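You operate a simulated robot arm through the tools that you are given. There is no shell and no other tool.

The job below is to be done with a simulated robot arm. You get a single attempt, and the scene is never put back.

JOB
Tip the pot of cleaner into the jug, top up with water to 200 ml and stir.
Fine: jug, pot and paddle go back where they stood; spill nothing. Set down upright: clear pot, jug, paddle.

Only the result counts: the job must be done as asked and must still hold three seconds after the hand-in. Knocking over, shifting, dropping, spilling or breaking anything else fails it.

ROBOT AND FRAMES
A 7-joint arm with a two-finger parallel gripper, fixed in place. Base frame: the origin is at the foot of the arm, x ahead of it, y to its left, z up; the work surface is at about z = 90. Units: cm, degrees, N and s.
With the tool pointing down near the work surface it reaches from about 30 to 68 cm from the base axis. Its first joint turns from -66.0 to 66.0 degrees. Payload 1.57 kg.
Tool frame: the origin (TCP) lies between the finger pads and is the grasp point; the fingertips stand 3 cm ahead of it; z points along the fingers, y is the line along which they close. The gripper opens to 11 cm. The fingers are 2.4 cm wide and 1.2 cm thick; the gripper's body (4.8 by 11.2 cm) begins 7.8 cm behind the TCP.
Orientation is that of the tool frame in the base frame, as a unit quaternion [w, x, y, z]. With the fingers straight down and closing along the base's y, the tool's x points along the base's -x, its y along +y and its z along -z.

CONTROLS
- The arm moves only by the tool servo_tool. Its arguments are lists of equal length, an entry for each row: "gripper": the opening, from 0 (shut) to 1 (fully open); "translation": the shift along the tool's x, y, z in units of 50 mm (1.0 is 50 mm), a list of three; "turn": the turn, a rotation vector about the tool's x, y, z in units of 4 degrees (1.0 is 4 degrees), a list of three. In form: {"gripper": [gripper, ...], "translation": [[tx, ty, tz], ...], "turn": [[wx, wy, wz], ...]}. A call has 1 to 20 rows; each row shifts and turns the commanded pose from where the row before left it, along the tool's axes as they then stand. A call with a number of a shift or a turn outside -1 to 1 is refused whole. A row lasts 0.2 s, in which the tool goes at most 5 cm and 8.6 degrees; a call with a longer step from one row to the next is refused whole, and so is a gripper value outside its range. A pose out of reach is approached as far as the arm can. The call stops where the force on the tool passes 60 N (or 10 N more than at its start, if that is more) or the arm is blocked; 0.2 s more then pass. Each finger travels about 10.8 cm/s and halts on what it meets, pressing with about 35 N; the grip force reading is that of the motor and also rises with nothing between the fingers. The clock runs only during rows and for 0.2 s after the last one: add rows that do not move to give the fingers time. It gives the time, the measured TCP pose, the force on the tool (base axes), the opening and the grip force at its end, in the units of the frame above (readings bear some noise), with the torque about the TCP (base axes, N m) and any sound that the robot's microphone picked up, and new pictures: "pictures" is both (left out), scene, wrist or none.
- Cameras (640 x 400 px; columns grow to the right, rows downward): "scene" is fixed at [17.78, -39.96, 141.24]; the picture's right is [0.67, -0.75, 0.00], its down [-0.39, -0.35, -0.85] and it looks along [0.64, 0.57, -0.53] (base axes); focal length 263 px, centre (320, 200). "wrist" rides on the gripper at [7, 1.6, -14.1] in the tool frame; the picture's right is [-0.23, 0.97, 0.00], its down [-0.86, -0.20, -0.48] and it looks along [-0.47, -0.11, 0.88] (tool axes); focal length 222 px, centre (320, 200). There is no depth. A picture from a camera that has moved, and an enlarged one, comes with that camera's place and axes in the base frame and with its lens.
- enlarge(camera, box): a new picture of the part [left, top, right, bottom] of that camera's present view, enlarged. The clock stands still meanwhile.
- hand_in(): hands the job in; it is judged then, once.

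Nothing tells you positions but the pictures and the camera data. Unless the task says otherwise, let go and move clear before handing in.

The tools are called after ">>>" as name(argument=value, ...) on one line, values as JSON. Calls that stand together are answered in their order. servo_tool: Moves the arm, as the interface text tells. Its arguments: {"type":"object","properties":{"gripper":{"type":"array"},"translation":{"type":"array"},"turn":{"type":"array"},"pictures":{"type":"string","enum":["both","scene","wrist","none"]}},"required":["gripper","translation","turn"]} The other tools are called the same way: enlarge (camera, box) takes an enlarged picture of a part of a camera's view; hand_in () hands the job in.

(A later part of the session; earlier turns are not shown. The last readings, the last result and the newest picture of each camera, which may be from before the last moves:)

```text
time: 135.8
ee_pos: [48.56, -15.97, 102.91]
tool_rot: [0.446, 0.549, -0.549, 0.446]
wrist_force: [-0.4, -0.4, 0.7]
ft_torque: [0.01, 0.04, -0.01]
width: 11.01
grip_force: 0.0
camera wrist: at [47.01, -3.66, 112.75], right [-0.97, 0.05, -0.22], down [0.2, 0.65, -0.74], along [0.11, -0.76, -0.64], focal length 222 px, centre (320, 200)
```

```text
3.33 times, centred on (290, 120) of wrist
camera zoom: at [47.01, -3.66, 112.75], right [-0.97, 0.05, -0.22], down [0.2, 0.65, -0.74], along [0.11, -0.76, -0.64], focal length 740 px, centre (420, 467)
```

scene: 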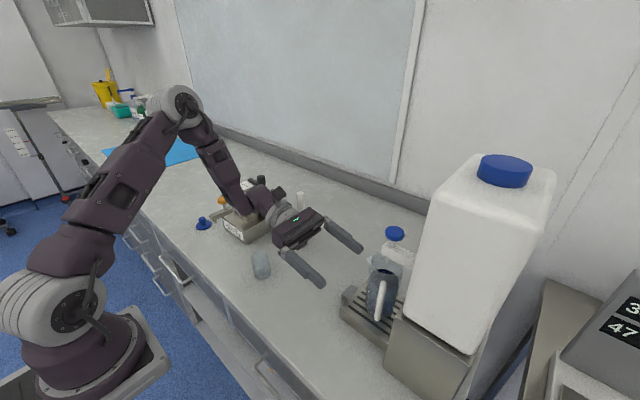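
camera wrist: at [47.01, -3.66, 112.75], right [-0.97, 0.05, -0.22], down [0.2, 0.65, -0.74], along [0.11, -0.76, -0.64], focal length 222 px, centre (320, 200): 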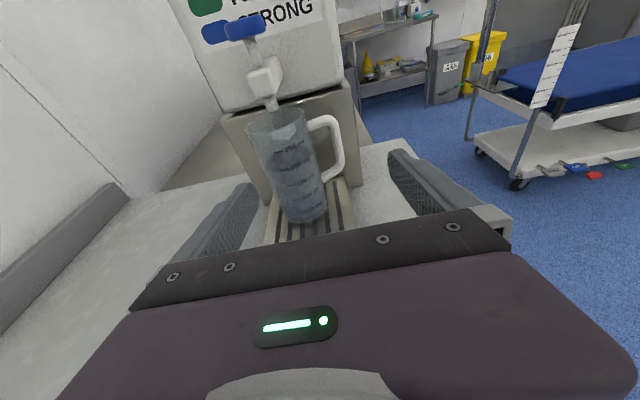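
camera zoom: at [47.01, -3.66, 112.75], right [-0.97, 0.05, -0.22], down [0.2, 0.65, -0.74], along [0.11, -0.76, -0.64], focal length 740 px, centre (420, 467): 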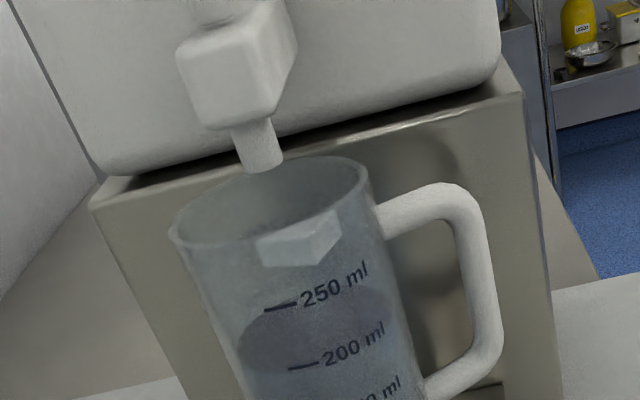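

>>> enlarge(camera="wrist", box=[285, 140, 325, 180])

>>> enlarge(camera="wrist", box=[240, 90, 360, 230])

```text
10.00 times, centred on (305, 160) of wrist
camera zoom: at [47.01, -3.66, 112.75], right [-0.97, 0.05, -0.22], down [0.2, 0.65, -0.74], along [0.11, -0.76, -0.64], focal length 2221 px, centre (470, 600)
```

zoom: 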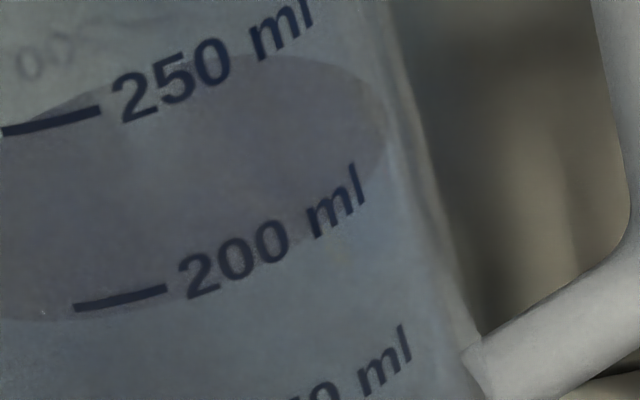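

```text
2.86 times, centred on (300, 160) of wrist
camera zoom: at [47.01, -3.66, 112.75], right [-0.97, 0.05, -0.22], down [0.2, 0.65, -0.74], along [0.11, -0.76, -0.64], focal length 635 px, centre (377, 314)
```

zoom: 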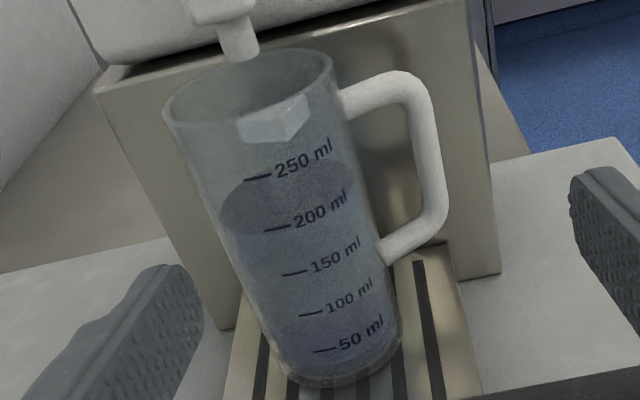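

Comparing both views with the wall-thickness parallax, I judge the level at about 191–193 ml. One more press like the last one (about +7.6 ml) should bring it to 200.

>>> servo_tool(gripper=[0.8, 0.6, 0.4, 0.2, 0, 0, 0, 0, 0, 0, 0, 0, 0, 0, 0, 0, 0], translation=[[0, 0, 0], [0, 0, 0], [0, 0, 0], [0, 0, 0], [0, 0, 0], [0.165, -0.22, 0.02], [0.165, -0.22, 0.02], [0.165, -0.22, 0.02], [0.397, 0, -0.2285], [0.397, 0, -0.2285], [0.397, 0, -0.2285], [0.397, 0, -0.2285], [0.397, 0, -0.2285], [0.227, 0, 0.395], [0.227, 0, 0.395], [0.227, 0, 0.395], [0, 0, 0]], turn=[[0, -1, 0], [0, -1, 0], [0, -1, 0], [0, -1, 0], [0, -0.5, 0], [0, 0, 0], [0, 0, 0], [0, 0, 0], [0, 0, 0], [0, 0, 0], [0, 0, 0], [0, 0, 0], [0, 0, 0], [0, 0, 0], [0, 0, 0], [0, 0, 0], [0, 0, 0]], pictures="scene")

>>> enlarge(camera="scene", box=[350, 205, 430, 325])

```text
time: 139.4
ee_pos: [51.89, -24.25, 116.35]
tool_rot: [0.353, 0.613, -0.612, 0.354]
wrist_force: [0.5, 0.3, 0.1]
ft_torque: [0.02, 0.0, 0.02]
width: 0.0
grip_force: 20.6
```

scene: 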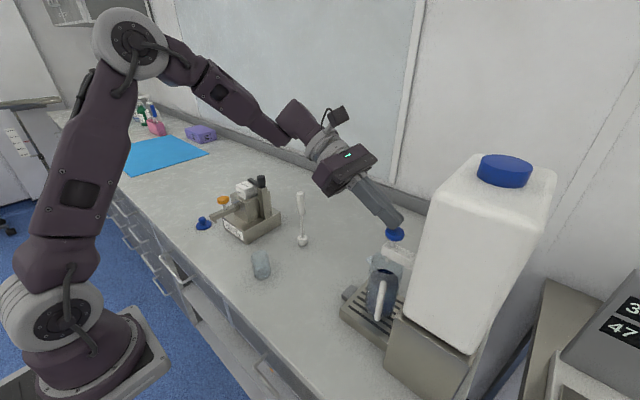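

```text
3.33 times, centred on (390, 265) of scene
camera zoom: at [17.78, -39.96, 141.24], right [0.67, -0.75, 0.0], down [-0.39, -0.35, -0.85], along [0.64, 0.57, -0.53], focal length 876 px, centre (87, -17)
```

zoom: 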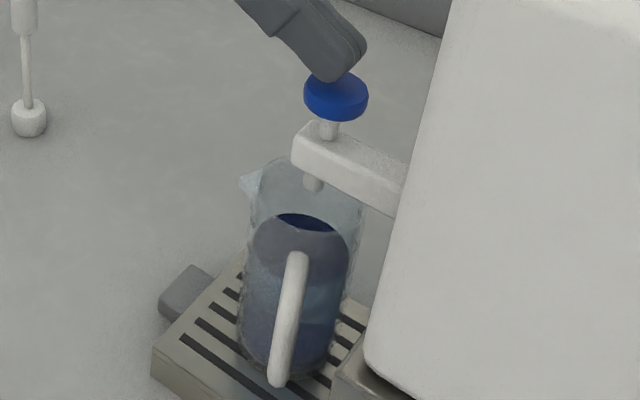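

The fingers are back just above the knob. I'll give a short press like the last one, then release.

>>> servo_tool(gripper=[0, 0, 0, 0, 0], translation=[[-0.173, 0, 0.1], [0, 0, 0], [0, 0, 0], [0, 0, 0], [0.173, 0, -0.1]], turn=[[0, 0, 0], [0, 0, 0], [0, 0, 0], [0, 0, 0], [0, 0, 0]], pictures="none")

>>> enlarge(camera="scene", box=[365, 260, 405, 300])

>>> enlarge(camera="scene", box=[350, 230, 420, 320])

```text
time: 140.6
ee_pos: [51.85, -24.32, 116.28]
tool_rot: [0.354, 0.613, -0.612, 0.354]
wrist_force: [-0.4, 0.5, -0.9]
ft_torque: [0.02, 0.01, -0.01]
width: 0.02
grip_force: 21.2
```

```text
10.00 times, centred on (385, 280) of scene
camera zoom: at [17.78, -39.96, 141.24], right [0.67, -0.75, 0.0], down [-0.39, -0.35, -0.85], along [0.64, 0.57, -0.53], focal length 2628 px, centre (-330, -600)
```

zoom: 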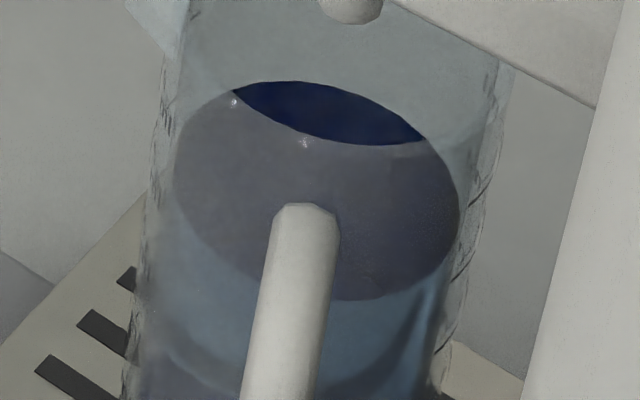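

```text
4.44 times, centred on (385, 275) of scene
camera zoom: at [17.78, -39.96, 141.24], right [0.67, -0.75, 0.0], down [-0.39, -0.35, -0.85], along [0.64, 0.57, -0.53], focal length 1168 px, centre (31, -133)
```

zoom: 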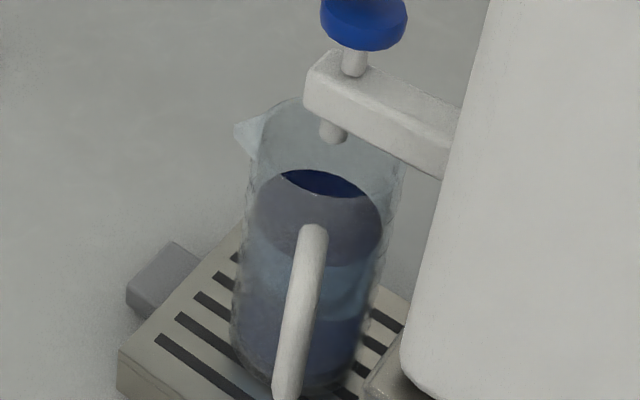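

The level rose by about 5–6 ml. I'll check from the low-angle view again.

>>> servo_tool(gripper=[0, 0, 0, 0, 0, 0, 0, 0, 0.2, 0.4, 0.6, 0.8, 1, 1, 1, 1, 1], translation=[[-0.227, 0, -0.395], [-0.227, 0, -0.395], [-0.227, 0, -0.395], [-0.397, 0, 0.2285], [-0.397, 0, 0.2285], [-0.397, 0, 0.2285], [-0.397, 0, 0.2285], [-0.397, 0, 0.2285], [-0.165, 0.22, -0.02], [-0.165, 0.22, -0.02], [-0.165, 0.22, -0.02], [0, 0, 0], [0, 0, 0], [0, 0, 0], [0, 0, 0], [0, 0, 0], [0, 0, 0]], turn=[[0, 0, 0], [0, 0, 0], [0, 0, 0], [0, 0, 0], [0, 0, 0], [0, 0, 0], [0, 0, 0], [0, 0, 0], [0, 0, 0], [0, 0, 0], [0, 0, 0], [0, 1, 0], [0, 1, 0], [0, 1, 0], [0, 1, 0], [0, 0.5, 0], [0, 0, 0]], pictures="wrist")

>>> enlarge(camera="wrist", box=[285, 140, 325, 180])

>>> enlarge(camera="wrist", box=[265, 130, 325, 190])

```text
time: 144.2
ee_pos: [48.68, -16.13, 102.94]
tool_rot: [-0.446, -0.549, 0.549, -0.445]
wrist_force: [-0.2, -0.8, -0.8]
ft_torque: [0.0, 0.0, 0.03]
width: 11.0
grip_force: 0.2
camera wrist: at [47.03, -3.73, 112.76], right [-0.97, 0.05, -0.22], down [0.2, 0.65, -0.74], along [0.11, -0.76, -0.64], focal length 222 px, centre (320, 200)
```

wrist: 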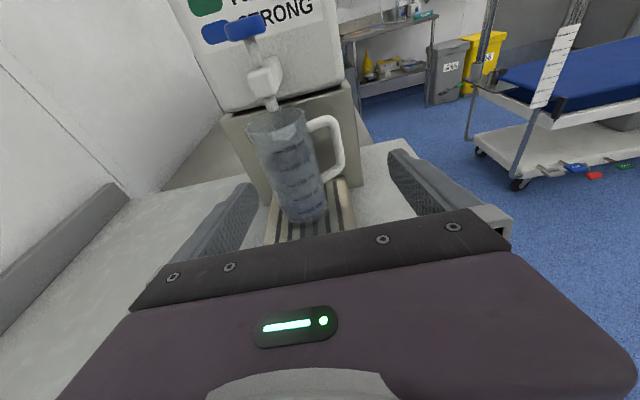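

```text
10.00 times, centred on (305, 160) of wrist
camera zoom: at [47.03, -3.73, 112.76], right [-0.97, 0.05, -0.22], down [0.2, 0.65, -0.74], along [0.11, -0.76, -0.64], focal length 2221 px, centre (470, 600)
```

zoom: 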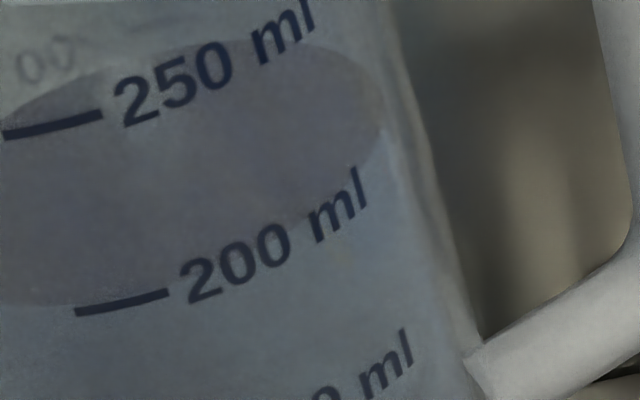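

```text
6.67 times, centred on (295, 160) of wrist
camera zoom: at [47.03, -3.73, 112.76], right [-0.97, 0.05, -0.22], down [0.2, 0.65, -0.74], along [0.11, -0.76, -0.64], focal length 1481 px, centre (487, 467)
```

zoom: 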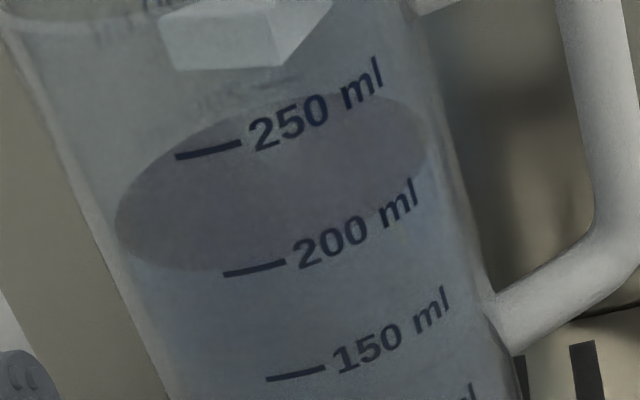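

This triangulation puts the surface at z≈101.2 against 101.4 for the 200 mark, so about 195–196 ml. A slightly shorter press (about +4 ml) should land on 200.

>>> servo_tool(gripper=[0.8, 0.6, 0.4, 0.2, 0, 0, 0, 0, 0, 0, 0, 0, 0, 0, 0, 0, 0], translation=[[0, 0, 0], [0, 0, 0], [0, 0, 0], [0, 0, 0], [0, 0, 0], [0.165, -0.22, 0.02], [0.165, -0.22, 0.02], [0.165, -0.22, 0.02], [0.397, 0, -0.2285], [0.397, 0, -0.2285], [0.397, 0, -0.2285], [0.397, 0, -0.2285], [0.397, 0, -0.2285], [0.227, 0, 0.395], [0.227, 0, 0.395], [0.227, 0, 0.395], [0, 0, 0]], turn=[[0, -1, 0], [0, -1, 0], [0, -1, 0], [0, -1, 0], [0, -0.5, 0], [0, 0, 0], [0, 0, 0], [0, 0, 0], [0, 0, 0], [0, 0, 0], [0, 0, 0], [0, 0, 0], [0, 0, 0], [0, 0, 0], [0, 0, 0], [0, 0, 0], [0, 0, 0]], pictures="none")

>>> servo_tool(gripper=[0, 0, 0, 0], translation=[[-0.173, 0, 0.1], [0, 0, 0], [0, 0, 0], [0.173, 0, -0.1]], turn=[[0, 0, 0], [0, 0, 0], [0, 0, 0], [0, 0, 0]], pictures="none")

>>> enlarge(camera="scene", box=[365, 260, 405, 300])

```text
time: 147.8
ee_pos: [51.83, -24.29, 116.19]
tool_rot: [0.354, 0.612, -0.612, 0.354]
wrist_force: [0.2, -0.7, 0.1]
ft_torque: [0.0, 0.04, -0.02]
width: 0.02
grip_force: 21.8
```

```text
time: 148.8
ee_pos: [51.86, -24.3, 116.43]
tool_rot: [0.354, 0.613, -0.612, 0.354]
wrist_force: [-0.2, 0.9, 0.2]
ft_torque: [-0.01, 0.0, -0.02]
width: 0.02
grip_force: 21.0
```

```text
10.00 times, centred on (385, 280) of scene
camera zoom: at [17.78, -39.96, 141.24], right [0.67, -0.75, 0.0], down [-0.39, -0.35, -0.85], along [0.64, 0.57, -0.53], focal length 2628 px, centre (-330, -600)
```

zoom: 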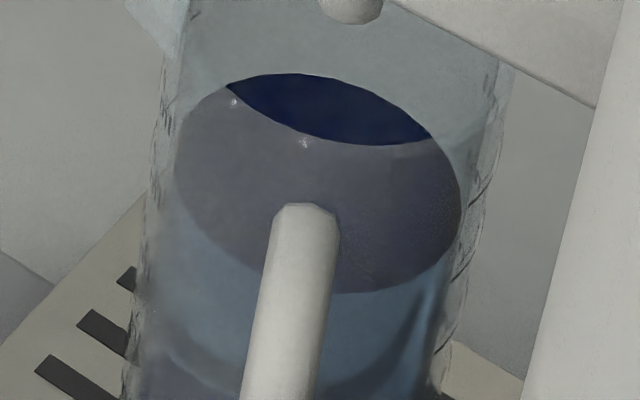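

The level is now about 200 ml. I'll return along the same path and re-grasp the jug exactly as I released it.

>>> servo_tool(gripper=[0, 0, 0, 0.1, 0.25, 0.4, 0.55, 0.63, 0.63, 0.63, 0.63, 0.63], translation=[[-0.227, -0.02, -0.395], [-0.227, -0.02, -0.395], [-0.227, -0.02, -0.395], [-0.326, 0, 0.2203], [-0.326, 0, 0.2203], [-0.326, 0, 0.2203], [-0.326, 0, 0.2203], [-0.326, 0, 0.2203], [-0.326, 0, 0.2203], [-0.326, 0, 0.2203], [0, 0, 0], [0, 0, 0]], turn=[[0, 0, 0], [0, 0, 0], [0, 0, 0], [0, 0, 0], [0, 0, 0], [0, 0, 0], [0, 0, 0], [0, 0, 0], [0, 0, 0], [0, 0, 0], [0, 0, 0], [0, 0, 0]])

>>> enlarge(camera="wrist", box=[220, 60, 420, 240])

>>> enlarge(camera="scene", box=[340, 220, 420, 320])

```text
time: 151.4
ee_pos: [52.28, -18.49, 102.62]
tool_rot: [-0.354, -0.612, 0.613, -0.352]
wrist_force: [0.1, 0.5, 0.3]
ft_torque: [0.02, -0.01, 0.01]
width: 6.94
grip_force: 0.0
camera wrist: at [50.57, -9.76, 115.83], right [-0.97, 0.11, -0.2], down [0.2, 0.84, -0.5], along [0.11, -0.53, -0.84], focal length 222 px, centre (320, 200)
```

scene: 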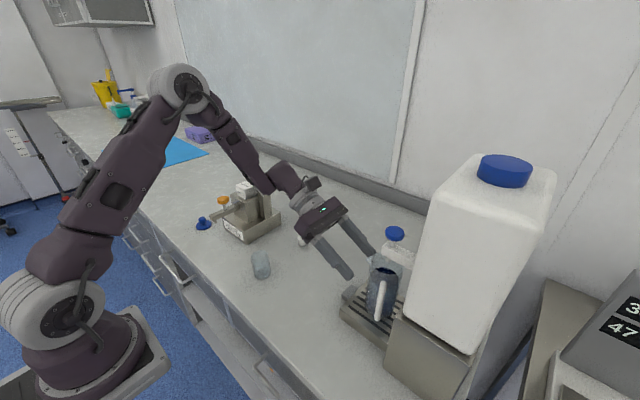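
wrist: 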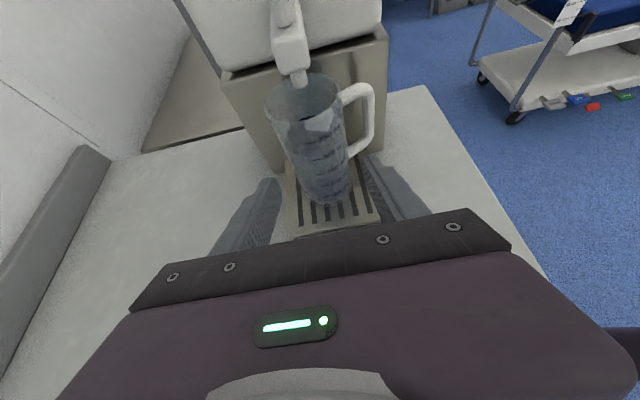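

```text
2.22 times, centred on (320, 150) of wrist
camera zoom: at [50.57, -9.76, 115.83], right [-0.97, 0.11, -0.2], down [0.2, 0.84, -0.5], along [0.11, -0.53, -0.84], focal length 494 px, centre (320, 311)
```

zoom: 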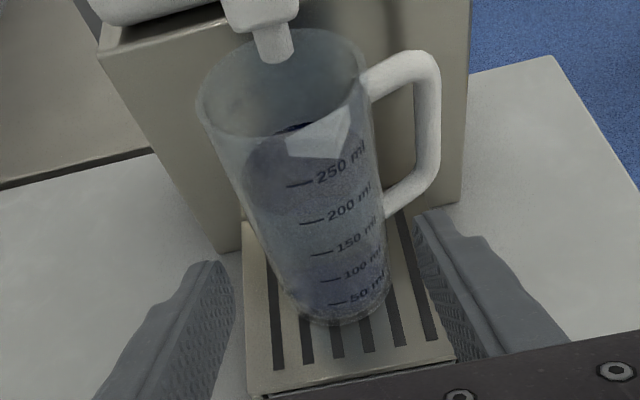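

```text
4.00 times, centred on (380, 270) of scene
camera zoom: at [17.78, -39.96, 141.24], right [0.67, -0.75, 0.0], down [-0.39, -0.35, -0.85], along [0.64, 0.57, -0.53], focal length 1051 px, centre (80, -80)
```

zoom: 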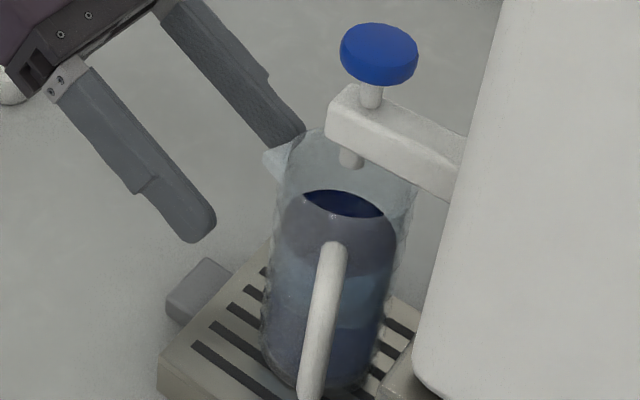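

The view matches the earlier release pose. I'll slide the fingers back around the jug.

>>> servo_tool(gripper=[0.63, 0.63, 0.63, 0.63, 0.63, 0.63, 0.63, 0.63, 0.63], translation=[[0, 0, 0.16], [0, 0, 0.18], [0, 0, 0.18], [0, 0, 0.18], [0, 0, 0.18], [0, 0, 0.18], [0, 0, 0.15], [0, 0, 0.12], [0, 0, 0]], turn=[[0, 0, 0], [0, 0, 0], [0, 0, 0], [0, 0, 0], [0, 0, 0], [0, 0, 0], [0, 0, 0], [0, 0, 0], [0, 0, 0]])

>>> enlarge(camera="wrist", box=[220, 60, 420, 240])

>>> enlarge(camera="scene", box=[340, 220, 420, 320])

```text
time: 153.4
ee_pos: [52.22, -24.21, 99.26]
tool_rot: [0.353, 0.613, -0.612, 0.354]
wrist_force: [0.2, -0.4, 0.7]
ft_torque: [-0.02, 0.01, 0.01]
width: 6.92
grip_force: 0.1
camera wrist: at [50.68, -15.53, 112.41], right [-0.97, 0.11, -0.2], down [0.2, 0.84, -0.5], along [0.11, -0.53, -0.84], focal length 222 px, centre (320, 200)
```

scene: 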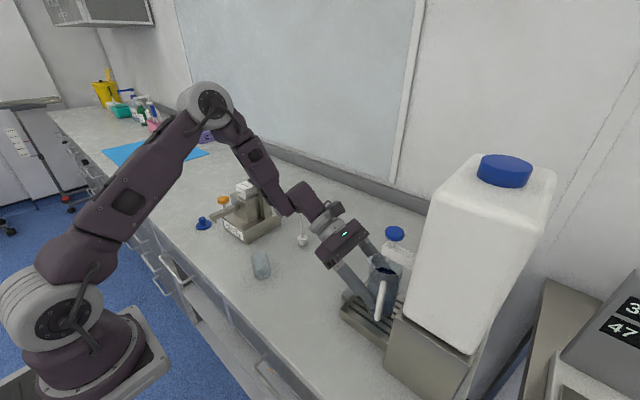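
wrist: 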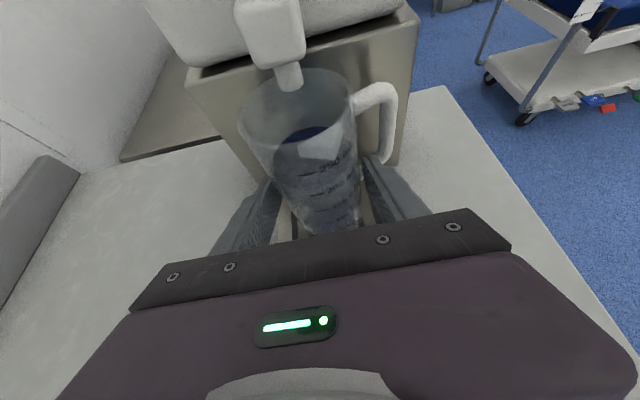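

```text
2.22 times, centred on (320, 150) of wrist
camera zoom: at [50.68, -15.53, 112.41], right [-0.97, 0.11, -0.2], down [0.2, 0.84, -0.5], along [0.11, -0.53, -0.84], focal length 494 px, centre (320, 311)
```

zoom: 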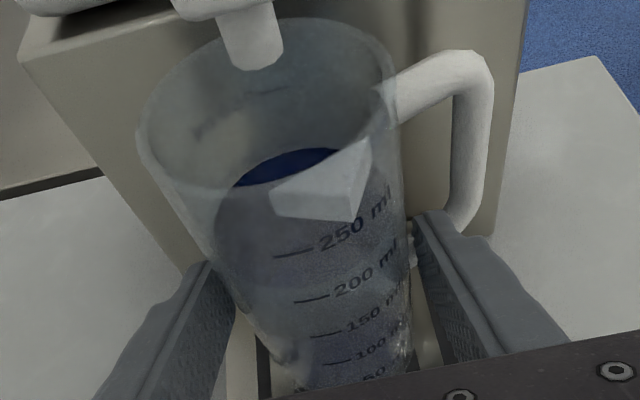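

```text
4.00 times, centred on (380, 270) of scene
camera zoom: at [17.78, -39.96, 141.24], right [0.67, -0.75, 0.0], down [-0.39, -0.35, -0.85], along [0.64, 0.57, -0.53], focal length 1051 px, centre (80, -80)
```

zoom: 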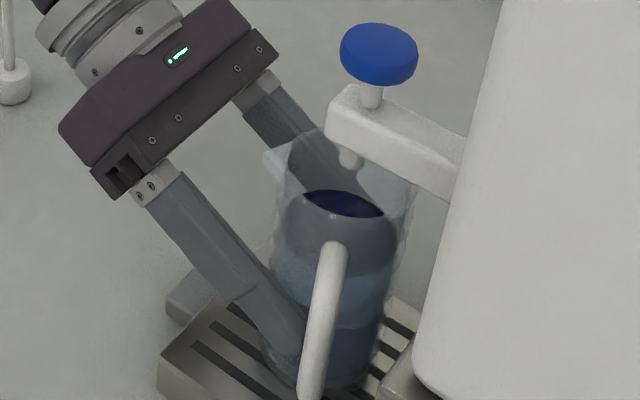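

The fingers are back in position on both sides. I'll close on the jug.

>>> servo_tool(gripper=[0.6, 0.57, 0.54, 0.5, 0.45, 0.4, 0.4, 0.4], translation=[[0, 0, 0], [0, 0, 0], [0, 0, 0], [0, 0, 0], [0, 0, 0], [0, 0, 0], [0, 0, 0], [0, 0, 0]], turn=[[0, 0, 0], [0, 0, 0], [0, 0, 0], [0, 0, 0], [0, 0, 0], [0, 0, 0], [0, 0, 0], [0, 0, 0]], pictures="none")

>>> enlarge(camera="wrist", box=[220, 60, 420, 240])

```text
time: 155.2
ee_pos: [52.35, -24.22, 99.25]
tool_rot: [0.354, 0.613, -0.612, 0.354]
wrist_force: [-0.1, -0.5, 0.3]
ft_torque: [-0.05, -0.04, -0.04]
width: 5.69
grip_force: 35.7
```

```text
2.22 times, centred on (320, 150) of wrist
camera zoom: at [50.69, -15.52, 112.42], right [-0.97, 0.11, -0.2], down [0.2, 0.84, -0.5], along [0.11, -0.53, -0.84], focal length 494 px, centre (320, 311)
```

zoom: 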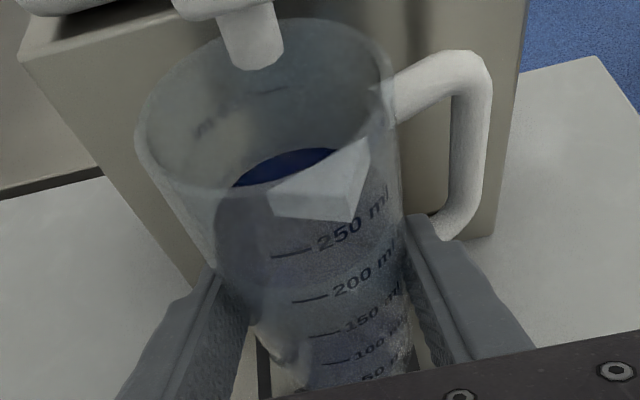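

>>> servo_tool(gripper=[0.4, 0.4, 0.4, 0.4, 0.4, 0.4], translation=[[0.02, 0, -0.0115], [0.02, 0, -0.0115], [0.02, 0, -0.0115], [0.02, 0, -0.0115], [0, 0, 0], [0, 0, 0]], turn=[[0, 0, 0], [0, 0, 0], [0, 0, 0], [0, 0, 0], [0, 0, 0], [0, 0, 0]])

>>> enlarge(camera="wrist", box=[220, 60, 420, 240])

>>> enlarge(camera="scene", box=[340, 220, 420, 320])

```text
time: 156.6
ee_pos: [52.22, -24.32, 99.82]
tool_rot: [-0.354, -0.612, 0.612, -0.353]
wrist_force: [0.5, 0.7, -0.7]
ft_torque: [0.02, -0.01, 0.01]
width: 5.68
grip_force: 34.8
camera wrist: at [50.62, -15.55, 112.93], right [-0.97, 0.11, -0.2], down [0.2, 0.84, -0.5], along [0.11, -0.53, -0.84], focal length 222 px, centre (320, 200)
```

scene: 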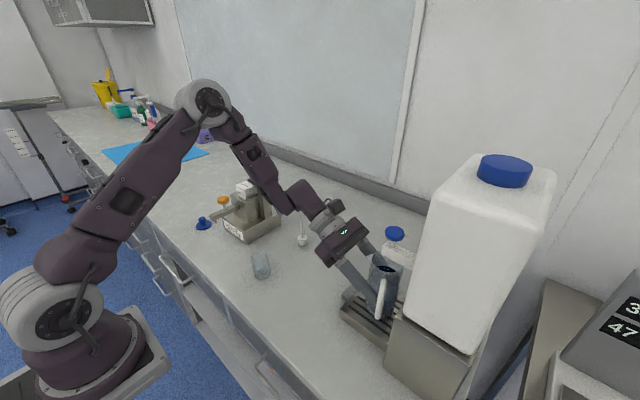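
wrist: 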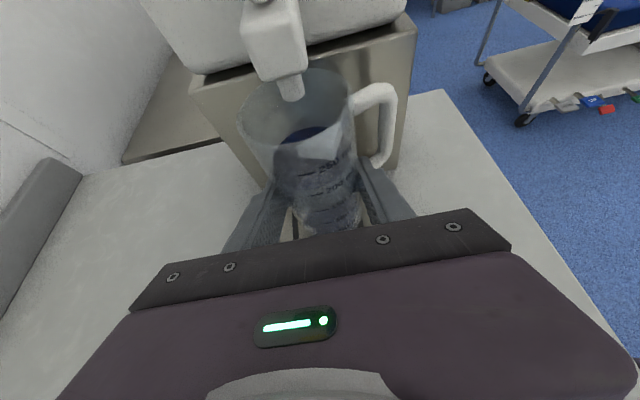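

```text
2.22 times, centred on (320, 150) of wrist
camera zoom: at [50.62, -15.55, 112.93], right [-0.97, 0.11, -0.2], down [0.2, 0.84, -0.5], along [0.11, -0.53, -0.84], focal length 494 px, centre (320, 311)
```

zoom: 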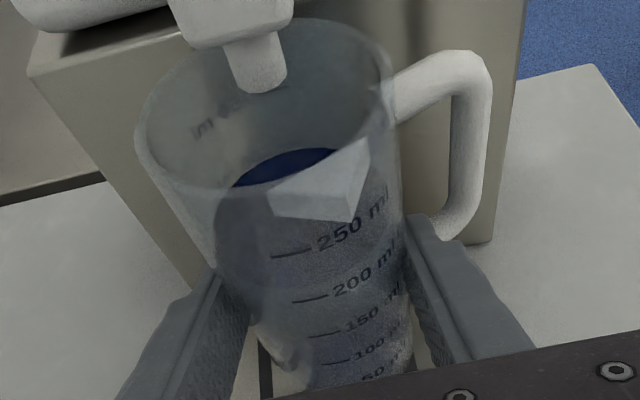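

```text
4.00 times, centred on (380, 270) of scene
camera zoom: at [17.79, -39.96, 141.24], right [0.67, -0.75, 0.0], down [-0.39, -0.35, -0.85], along [0.63, 0.57, -0.53], focal length 1051 px, centre (80, -80)
```

zoom: 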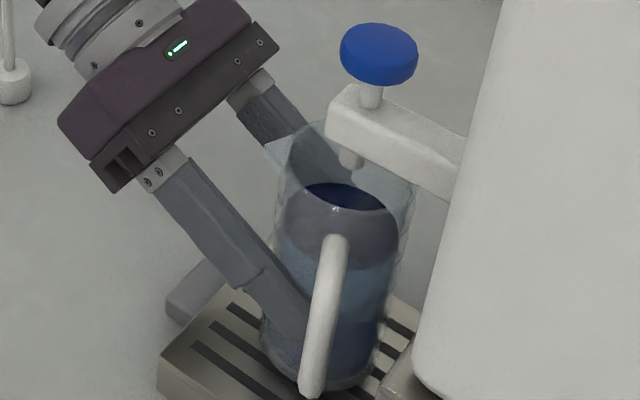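

The jug is lifted with no slip and just clears the nozzle. I'll slide it out smoothly toward +y.

>>> servo_tool(gripper=[0.4, 0.4, 0.4, 0.4, 0.4, 0.4, 0.4, 0.4, 0.4, 0.4, 0.4, 0.4, 0.4, 0.4, 0.4, 0.4, 0.4], translation=[[-0.015, 0, -0.026], [-0.03, 0, -0.052], [-0.045, 0, -0.078], [-0.045, 0, -0.078], [-0.045, 0, -0.078], [-0.045, 0, -0.078], [-0.045, 0, -0.078], [-0.045, 0, -0.078], [-0.045, 0, -0.078], [-0.045, 0, -0.078], [-0.045, 0, -0.078], [-0.045, 0, -0.078], [-0.045, 0, -0.078], [-0.045, 0, -0.078], [-0.03, 0, -0.052], [-0.015, 0, -0.026], [0, 0, 0]], turn=[[0, 0, 0], [0, 0, 0], [0, 0, 0], [0, 0, 0], [0, 0, 0], [0, 0, 0], [0, 0, 0], [0, 0, 0], [0, 0, 0], [0, 0, 0], [0, 0, 0], [0, 0, 0], [0, 0, 0], [0, 0, 0], [0, 0, 0], [0, 0, 0], [0, 0, 0]])

>>> enlarge(camera="scene", box=[310, 220, 420, 330])

```text
time: 160.2
ee_pos: [52.32, -18.04, 99.86]
tool_rot: [0.353, 0.613, -0.611, 0.354]
wrist_force: [-0.9, 0.2, -1.3]
ft_torque: [0.04, -0.01, -0.01]
width: 5.68
grip_force: 35.2
camera wrist: at [50.72, -9.25, 112.99], right [-0.97, 0.11, -0.2], down [0.2, 0.84, -0.5], along [0.11, -0.53, -0.84], focal length 222 px, centre (320, 200)
```

scene: 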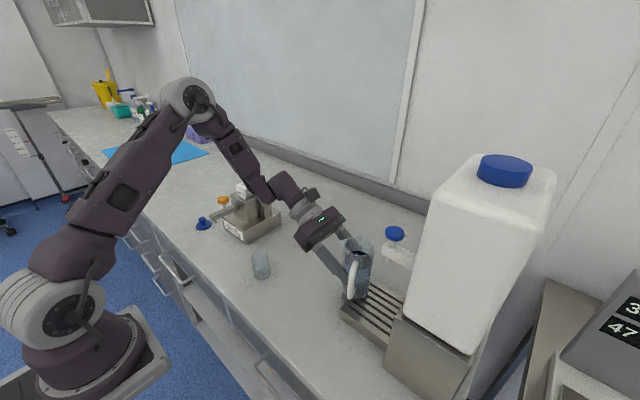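
wrist: 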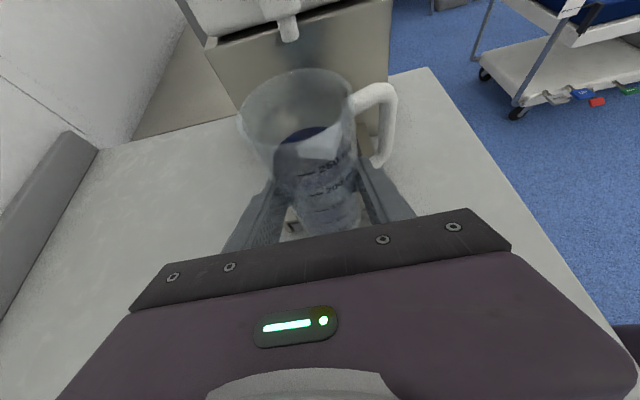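

```text
3.64 times, centred on (365, 275) of scene
camera zoom: at [17.79, -39.96, 141.24], right [0.67, -0.75, 0.0], down [-0.39, -0.35, -0.85], along [0.63, 0.57, -0.53], focal length 956 px, centre (156, -73)
```

zoom: 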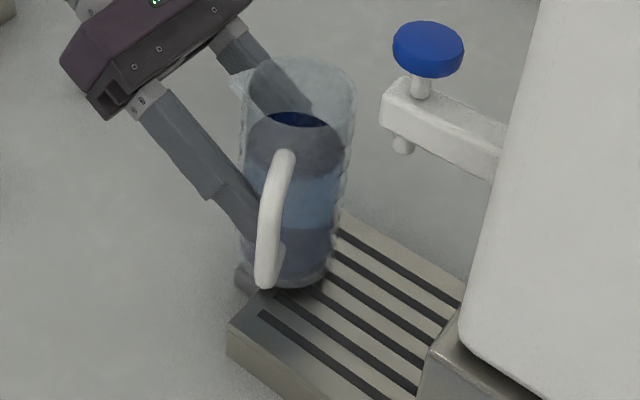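

The jug is clear of the tap. I'll carry it back over its home spot, keeping it level and slow.

>>> servo_tool(gripper=[0.4, 0.4, 0.4, 0.4, 0.4, 0.4, 0.4, 0.4, 0.4, 0.4, 0.4, 0.4, 0.4, 0.4, 0.4, 0.4, 0.4, 0.4, 0.4, 0.4], translation=[[-0.0287, 0.0159, -0.05], [-0.0287, 0.0159, -0.05], [-0.0574, 0.0318, -0.0999], [-0.0574, 0.0318, -0.0999], [-0.0574, 0.0318, -0.0999], [-0.0574, 0.0318, -0.0999], [-0.0574, 0.0318, -0.0999], [-0.0574, 0.0318, -0.0999], [-0.0574, 0.0318, -0.0999], [-0.0574, 0.0318, -0.0999], [-0.0574, 0.0318, -0.0999], [-0.0574, 0.0318, -0.0999], [-0.0574, 0.0318, -0.0999], [-0.0574, 0.0318, -0.0999], [-0.0574, 0.0318, -0.0999], [-0.0574, 0.0318, -0.0999], [-0.0574, 0.0318, -0.0999], [-0.0574, 0.0318, -0.0999], [-0.0287, 0.0159, -0.05], [-0.0287, 0.0159, -0.05]], turn=[[0, 0, 0], [0, 0, 0], [0, 0, 0], [0, 0, 0], [0, 0, 0], [0, 0, 0], [0, 0, 0], [0, 0, 0], [0, 0, 0], [0, 0, 0], [0, 0, 0], [0, 0, 0], [0, 0, 0], [0, 0, 0], [0, 0, 0], [0, 0, 0], [0, 0, 0], [0, 0, 0], [0, 0, 0], [0, 0, 0]])

>>> enlarge(camera="scene", box=[270, 200, 360, 300])

>>> enlarge(camera="wrist", box=[220, 60, 420, 240])

```text
time: 164.4
ee_pos: [49.35, -7.6, 99.79]
tool_rot: [0.354, 0.613, -0.612, 0.353]
wrist_force: [0.9, -0.1, -0.6]
ft_torque: [0.05, -0.01, -0.01]
width: 5.67
grip_force: 35.1
camera wrist: at [47.69, 1.1, 113.0], right [-0.97, 0.11, -0.2], down [0.2, 0.84, -0.5], along [0.11, -0.53, -0.84], focal length 222 px, centre (320, 200)
```

scene: 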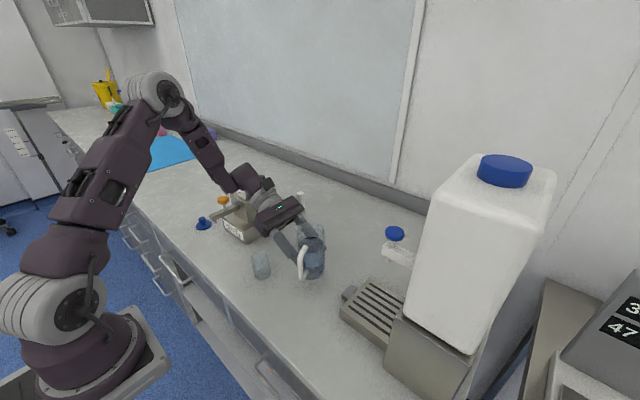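
wrist: 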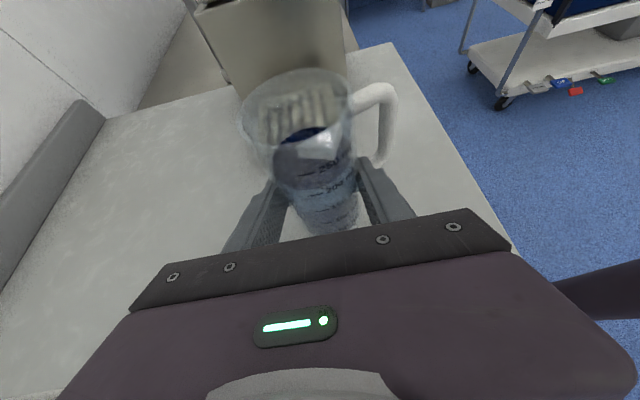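

```text
4.00 times, centred on (315, 250) of scene
camera zoom: at [17.79, -39.96, 141.24], right [0.67, -0.75, 0.0], down [-0.39, -0.35, -0.85], along [0.63, 0.57, -0.53], focal length 1051 px, centre (340, 0)
```

zoom: 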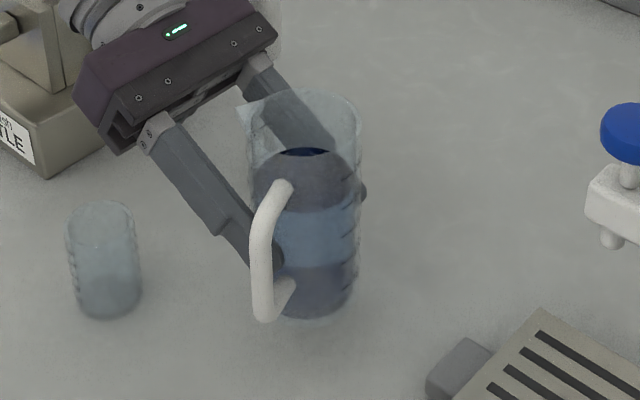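

```text
2.22 times, centred on (320, 150) of wrist
camera zoom: at [47.69, 1.1, 113.0], right [-0.97, 0.11, -0.2], down [0.2, 0.84, -0.5], along [0.11, -0.53, -0.84], focal length 494 px, centre (320, 311)
```

zoom: 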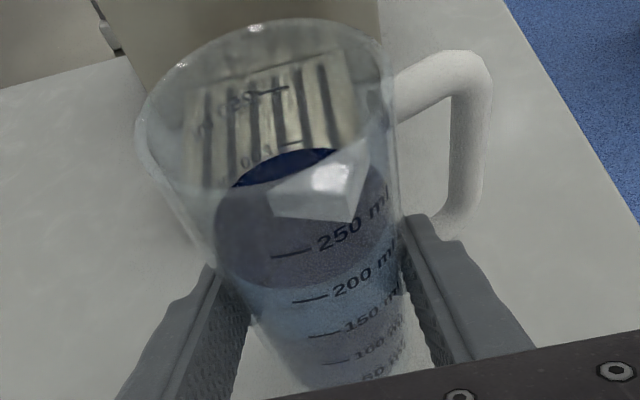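

The jug is over its home spot and the level reads right at the 200 line. I'll lower it gently.

>>> servo_tool(gripper=[0.4, 0.4, 0.4, 0.4, 0.4, 0.4, 0.4, 0.4, 0.4, 0.4, 0.4], translation=[[-0.0629, -0.002, 0.0361], [-0.0629, -0.002, 0.0361], [-0.0629, -0.002, 0.0361], [-0.0629, -0.002, 0.0361], [-0.0629, -0.002, 0.0361], [-0.0629, -0.002, 0.0361], [-0.0629, 0, 0.0361], [-0.0315, 0, 0.0181], [-0.0173, 0, 0.01], [0, 0, 0], [0, 0, 0]], turn=[[0, 0, 0], [0, 0, 0], [0, 0, 0], [0, 0, 0], [0, 0, 0], [0, 0, 0], [0, 0, 0], [0, 0, 0], [0, 0, 0], [0, 0, 0], [0, 0, 0]], pictures="none")

>>> enlarge(camera="scene", box=[285, 225, 345, 300])

```text
time: 166.8
ee_pos: [49.35, -7.67, 96.97]
tool_rot: [-0.354, -0.612, 0.613, -0.353]
wrist_force: [-0.9, 0.0, -1.6]
ft_torque: [0.04, 0.02, 0.0]
width: 5.68
grip_force: 35.0
```

```text
5.33 times, centred on (315, 262) of scene
camera zoom: at [17.79, -39.96, 141.24], right [0.67, -0.75, 0.0], down [-0.39, -0.35, -0.85], along [0.63, 0.57, -0.53], focal length 1402 px, centre (347, -133)
```

zoom: 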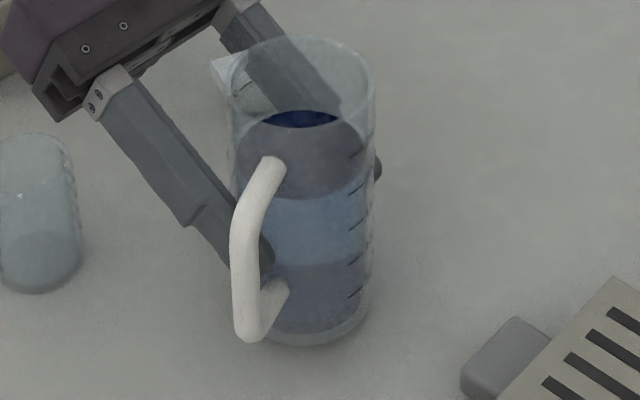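

The lateral match with the original picture is within 1 mm, with about 0.5 cm left to go. I'll lower in small steps.

>>> servo_tool(gripper=[0.4, 0.4, 0.4, 0.4, 0.4], translation=[[-0.0173, 0, 0.01], [-0.0173, 0, 0.01], [-0.0173, 0, 0.01], [0, 0, 0], [0, 0, 0]], turn=[[0, 0, 0], [0, 0, 0], [0, 0, 0], [0, 0, 0], [0, 0, 0]], pictures="none")

>>> servo_tool(gripper=[0.4, 0.4, 0.4], translation=[[-0.0104, 0, 0.006], [0, 0, 0], [0, 0, 0]], turn=[[0, 0, 0], [0, 0, 0], [0, 0, 0]], pictures="none")

```text
time: 168.0
ee_pos: [49.32, -7.57, 96.74]
tool_rot: [0.353, 0.613, -0.612, 0.354]
wrist_force: [-0.6, 0.0, -1.3]
ft_torque: [0.03, 0.0, 0.02]
width: 5.66
grip_force: 34.5
```

```text
time: 168.8
ee_pos: [49.37, -7.63, 96.7]
tool_rot: [0.354, 0.613, -0.612, 0.353]
wrist_force: [0.0, -0.2, 0.5]
ft_torque: [0.0, 0.0, -0.03]
width: 5.68
grip_force: 35.1
```

>>> servo_tool(gripper=[0.4, 0.4, 0.4], translation=[[-0.0087, 0, 0.005], [0, 0, 0], [0, 0, 0]], turn=[[0, 0, 0], [0, 0, 0], [0, 0, 0]])

>>> enlarge(camera="scene", box=[285, 225, 345, 300])

```text
time: 169.6
ee_pos: [49.42, -7.59, 96.52]
tool_rot: [-0.354, -0.612, 0.613, -0.353]
wrist_force: [0.8, 1.1, -1.0]
ft_torque: [-0.01, -0.01, 0.03]
width: 5.68
grip_force: 35.4
camera wrist: at [47.83, 1.14, 109.8], right [-0.97, 0.11, -0.2], down [0.2, 0.84, -0.5], along [0.11, -0.53, -0.84], focal length 222 px, centre (320, 200)
```

scene: 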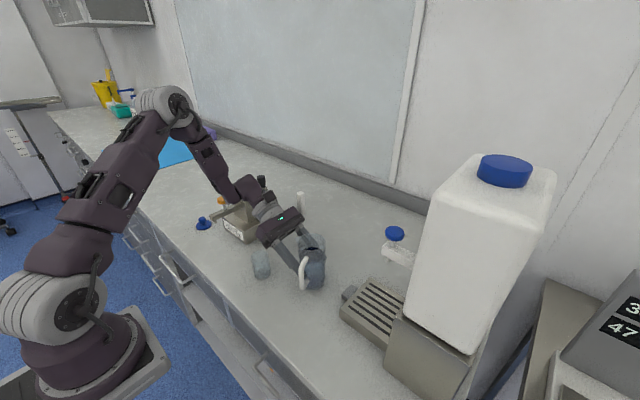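
wrist: 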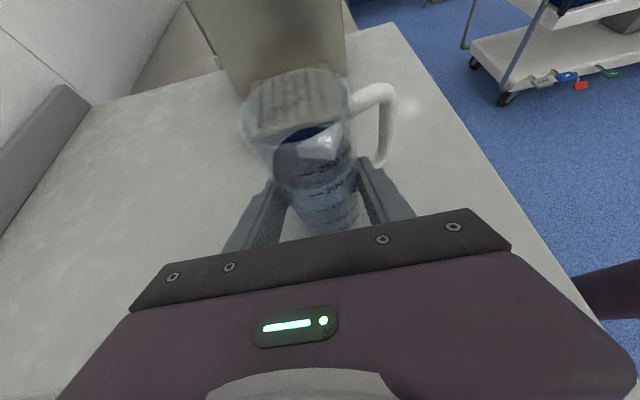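

```text
5.33 times, centred on (315, 262) of scene
camera zoom: at [17.79, -39.96, 141.24], right [0.67, -0.75, 0.0], down [-0.39, -0.35, -0.85], along [0.63, 0.57, -0.53], focal length 1402 px, centre (347, -133)
```

zoom: 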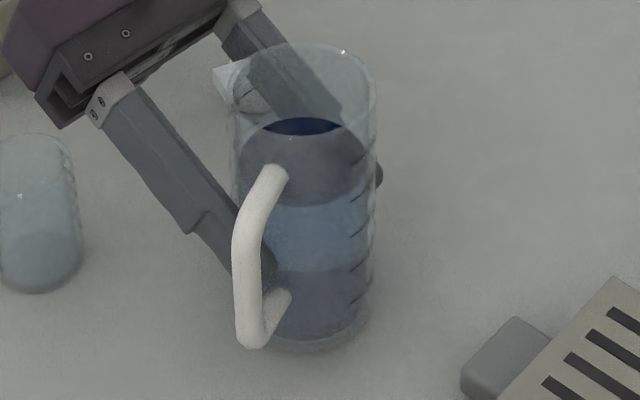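

>>> servo_tool(gripper=[0.4, 0.4, 0.4, 0.4], translation=[[-0.0104, 0, 0.006], [-0.0104, 0, 0.006], [0, 0, 0], [0, 0, 0]], turn=[[0, 0, 0], [0, 0, 0], [0, 0, 0], [0, 0, 0]], pictures="none")

>>> servo_tool(gripper=[0.4, 0.4, 0.4], translation=[[-0.0087, 0, 0.005], [0, 0, 0], [0, 0, 0]], turn=[[0, 0, 0], [0, 0, 0], [0, 0, 0]], pictures="none")

```text
time: 170.6
ee_pos: [49.3, -7.54, 96.63]
tool_rot: [0.354, 0.613, -0.612, 0.353]
wrist_force: [-0.4, 0.4, -1.2]
ft_torque: [0.06, -0.01, -0.02]
width: 5.67
grip_force: 35.0
```

```text
time: 171.4
ee_pos: [49.52, -7.52, 96.51]
tool_rot: [0.353, 0.613, -0.612, 0.353]
wrist_force: [-0.9, -0.2, -0.5]
ft_torque: [0.04, -0.03, 0.02]
width: 5.65
grip_force: 35.2
```

>>> servo_tool(gripper=[0.4, 0.4, 0.4], translation=[[-0.0087, 0, 0.005], [0, 0, 0], [0, 0, 0]], turn=[[0, 0, 0], [0, 0, 0], [0, 0, 0]], pictures="none")

>>> enlarge(camera="scene", box=[285, 225, 345, 300])

```text
time: 172.2
ee_pos: [49.41, -7.54, 96.42]
tool_rot: [0.354, 0.612, -0.612, 0.354]
wrist_force: [-0.3, 1.0, -1.3]
ft_torque: [0.03, 0.0, 0.03]
width: 5.66
grip_force: 34.8
```

```text
5.33 times, centred on (315, 262) of scene
camera zoom: at [17.79, -39.96, 141.24], right [0.67, -0.75, 0.0], down [-0.39, -0.35, -0.85], along [0.63, 0.57, -0.53], focal length 1402 px, centre (347, -133)
```

zoom: 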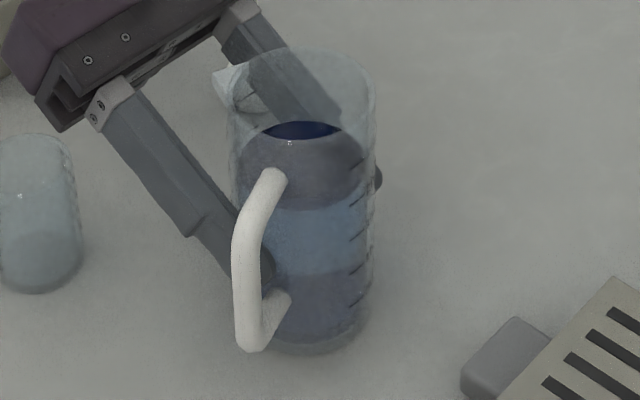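

>>> servo_tool(gripper=[0.4, 0.4, 0.4], translation=[[-0.0104, 0, 0.006], [0, 0, 0], [0, 0, 0]], turn=[[0, 0, 0], [0, 0, 0], [0, 0, 0]], pictures="none")

>>> servo_tool(gripper=[0.4, 0.4, 0.4], translation=[[-0.0087, 0, 0.005], [0, 0, 0], [0, 0, 0]], turn=[[0, 0, 0], [0, 0, 0], [0, 0, 0]], pictures="none")

```text
time: 173.0
ee_pos: [49.39, -7.54, 96.37]
tool_rot: [0.353, 0.613, -0.613, 0.353]
wrist_force: [0.9, 0.2, -1.0]
ft_torque: [0.01, -0.01, 0.03]
width: 5.68
grip_force: 34.9
```

```text
time: 173.8
ee_pos: [49.45, -7.54, 96.31]
tool_rot: [-0.354, -0.612, 0.612, -0.354]
wrist_force: [0.1, 0.2, -1.4]
ft_torque: [0.03, 0.0, -0.03]
width: 5.66
grip_force: 34.9
```

>>> servo_tool(gripper=[0.4, 0.4, 0.4], translation=[[-0.0104, 0, 0.006], [0, 0, 0], [0, 0, 0]], turn=[[0, 0, 0], [0, 0, 0], [0, 0, 0]], pictures="none")

>>> servo_tool(gripper=[0.4, 0.4, 0.4], translation=[[-0.0104, 0, 0.006], [0, 0, 0], [0, 0, 0]], turn=[[0, 0, 0], [0, 0, 0], [0, 0, 0]], pictures="none")

>>> enlarge(camera="scene", box=[285, 225, 345, 300])

```text
time: 174.6
ee_pos: [49.48, -7.66, 96.37]
tool_rot: [0.354, 0.613, -0.612, 0.353]
wrist_force: [0.3, -0.5, -0.8]
ft_torque: [0.04, -0.05, 0.0]
width: 5.7
grip_force: 35.3
```

```text
time: 175.4
ee_pos: [49.44, -7.59, 96.36]
tool_rot: [0.354, 0.613, -0.611, 0.355]
wrist_force: [1.4, 1.8, 6.4]
ft_torque: [0.05, -0.08, 0.04]
width: 5.67
grip_force: 34.9
```

```text
5.33 times, centred on (315, 262) of scene
camera zoom: at [17.78, -39.95, 141.24], right [0.67, -0.75, 0.0], down [-0.39, -0.35, -0.85], along [0.64, 0.57, -0.53], focal length 1402 px, centre (347, -133)
```

zoom: 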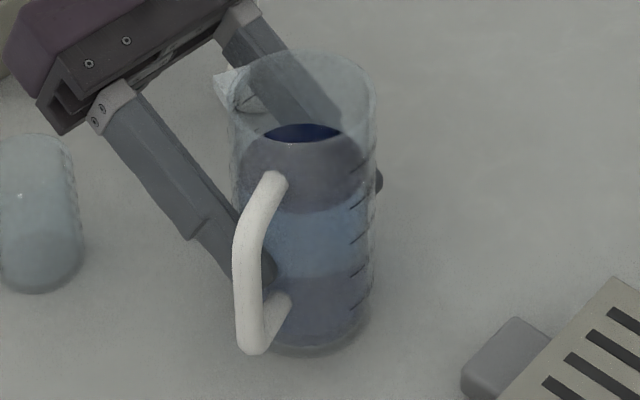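

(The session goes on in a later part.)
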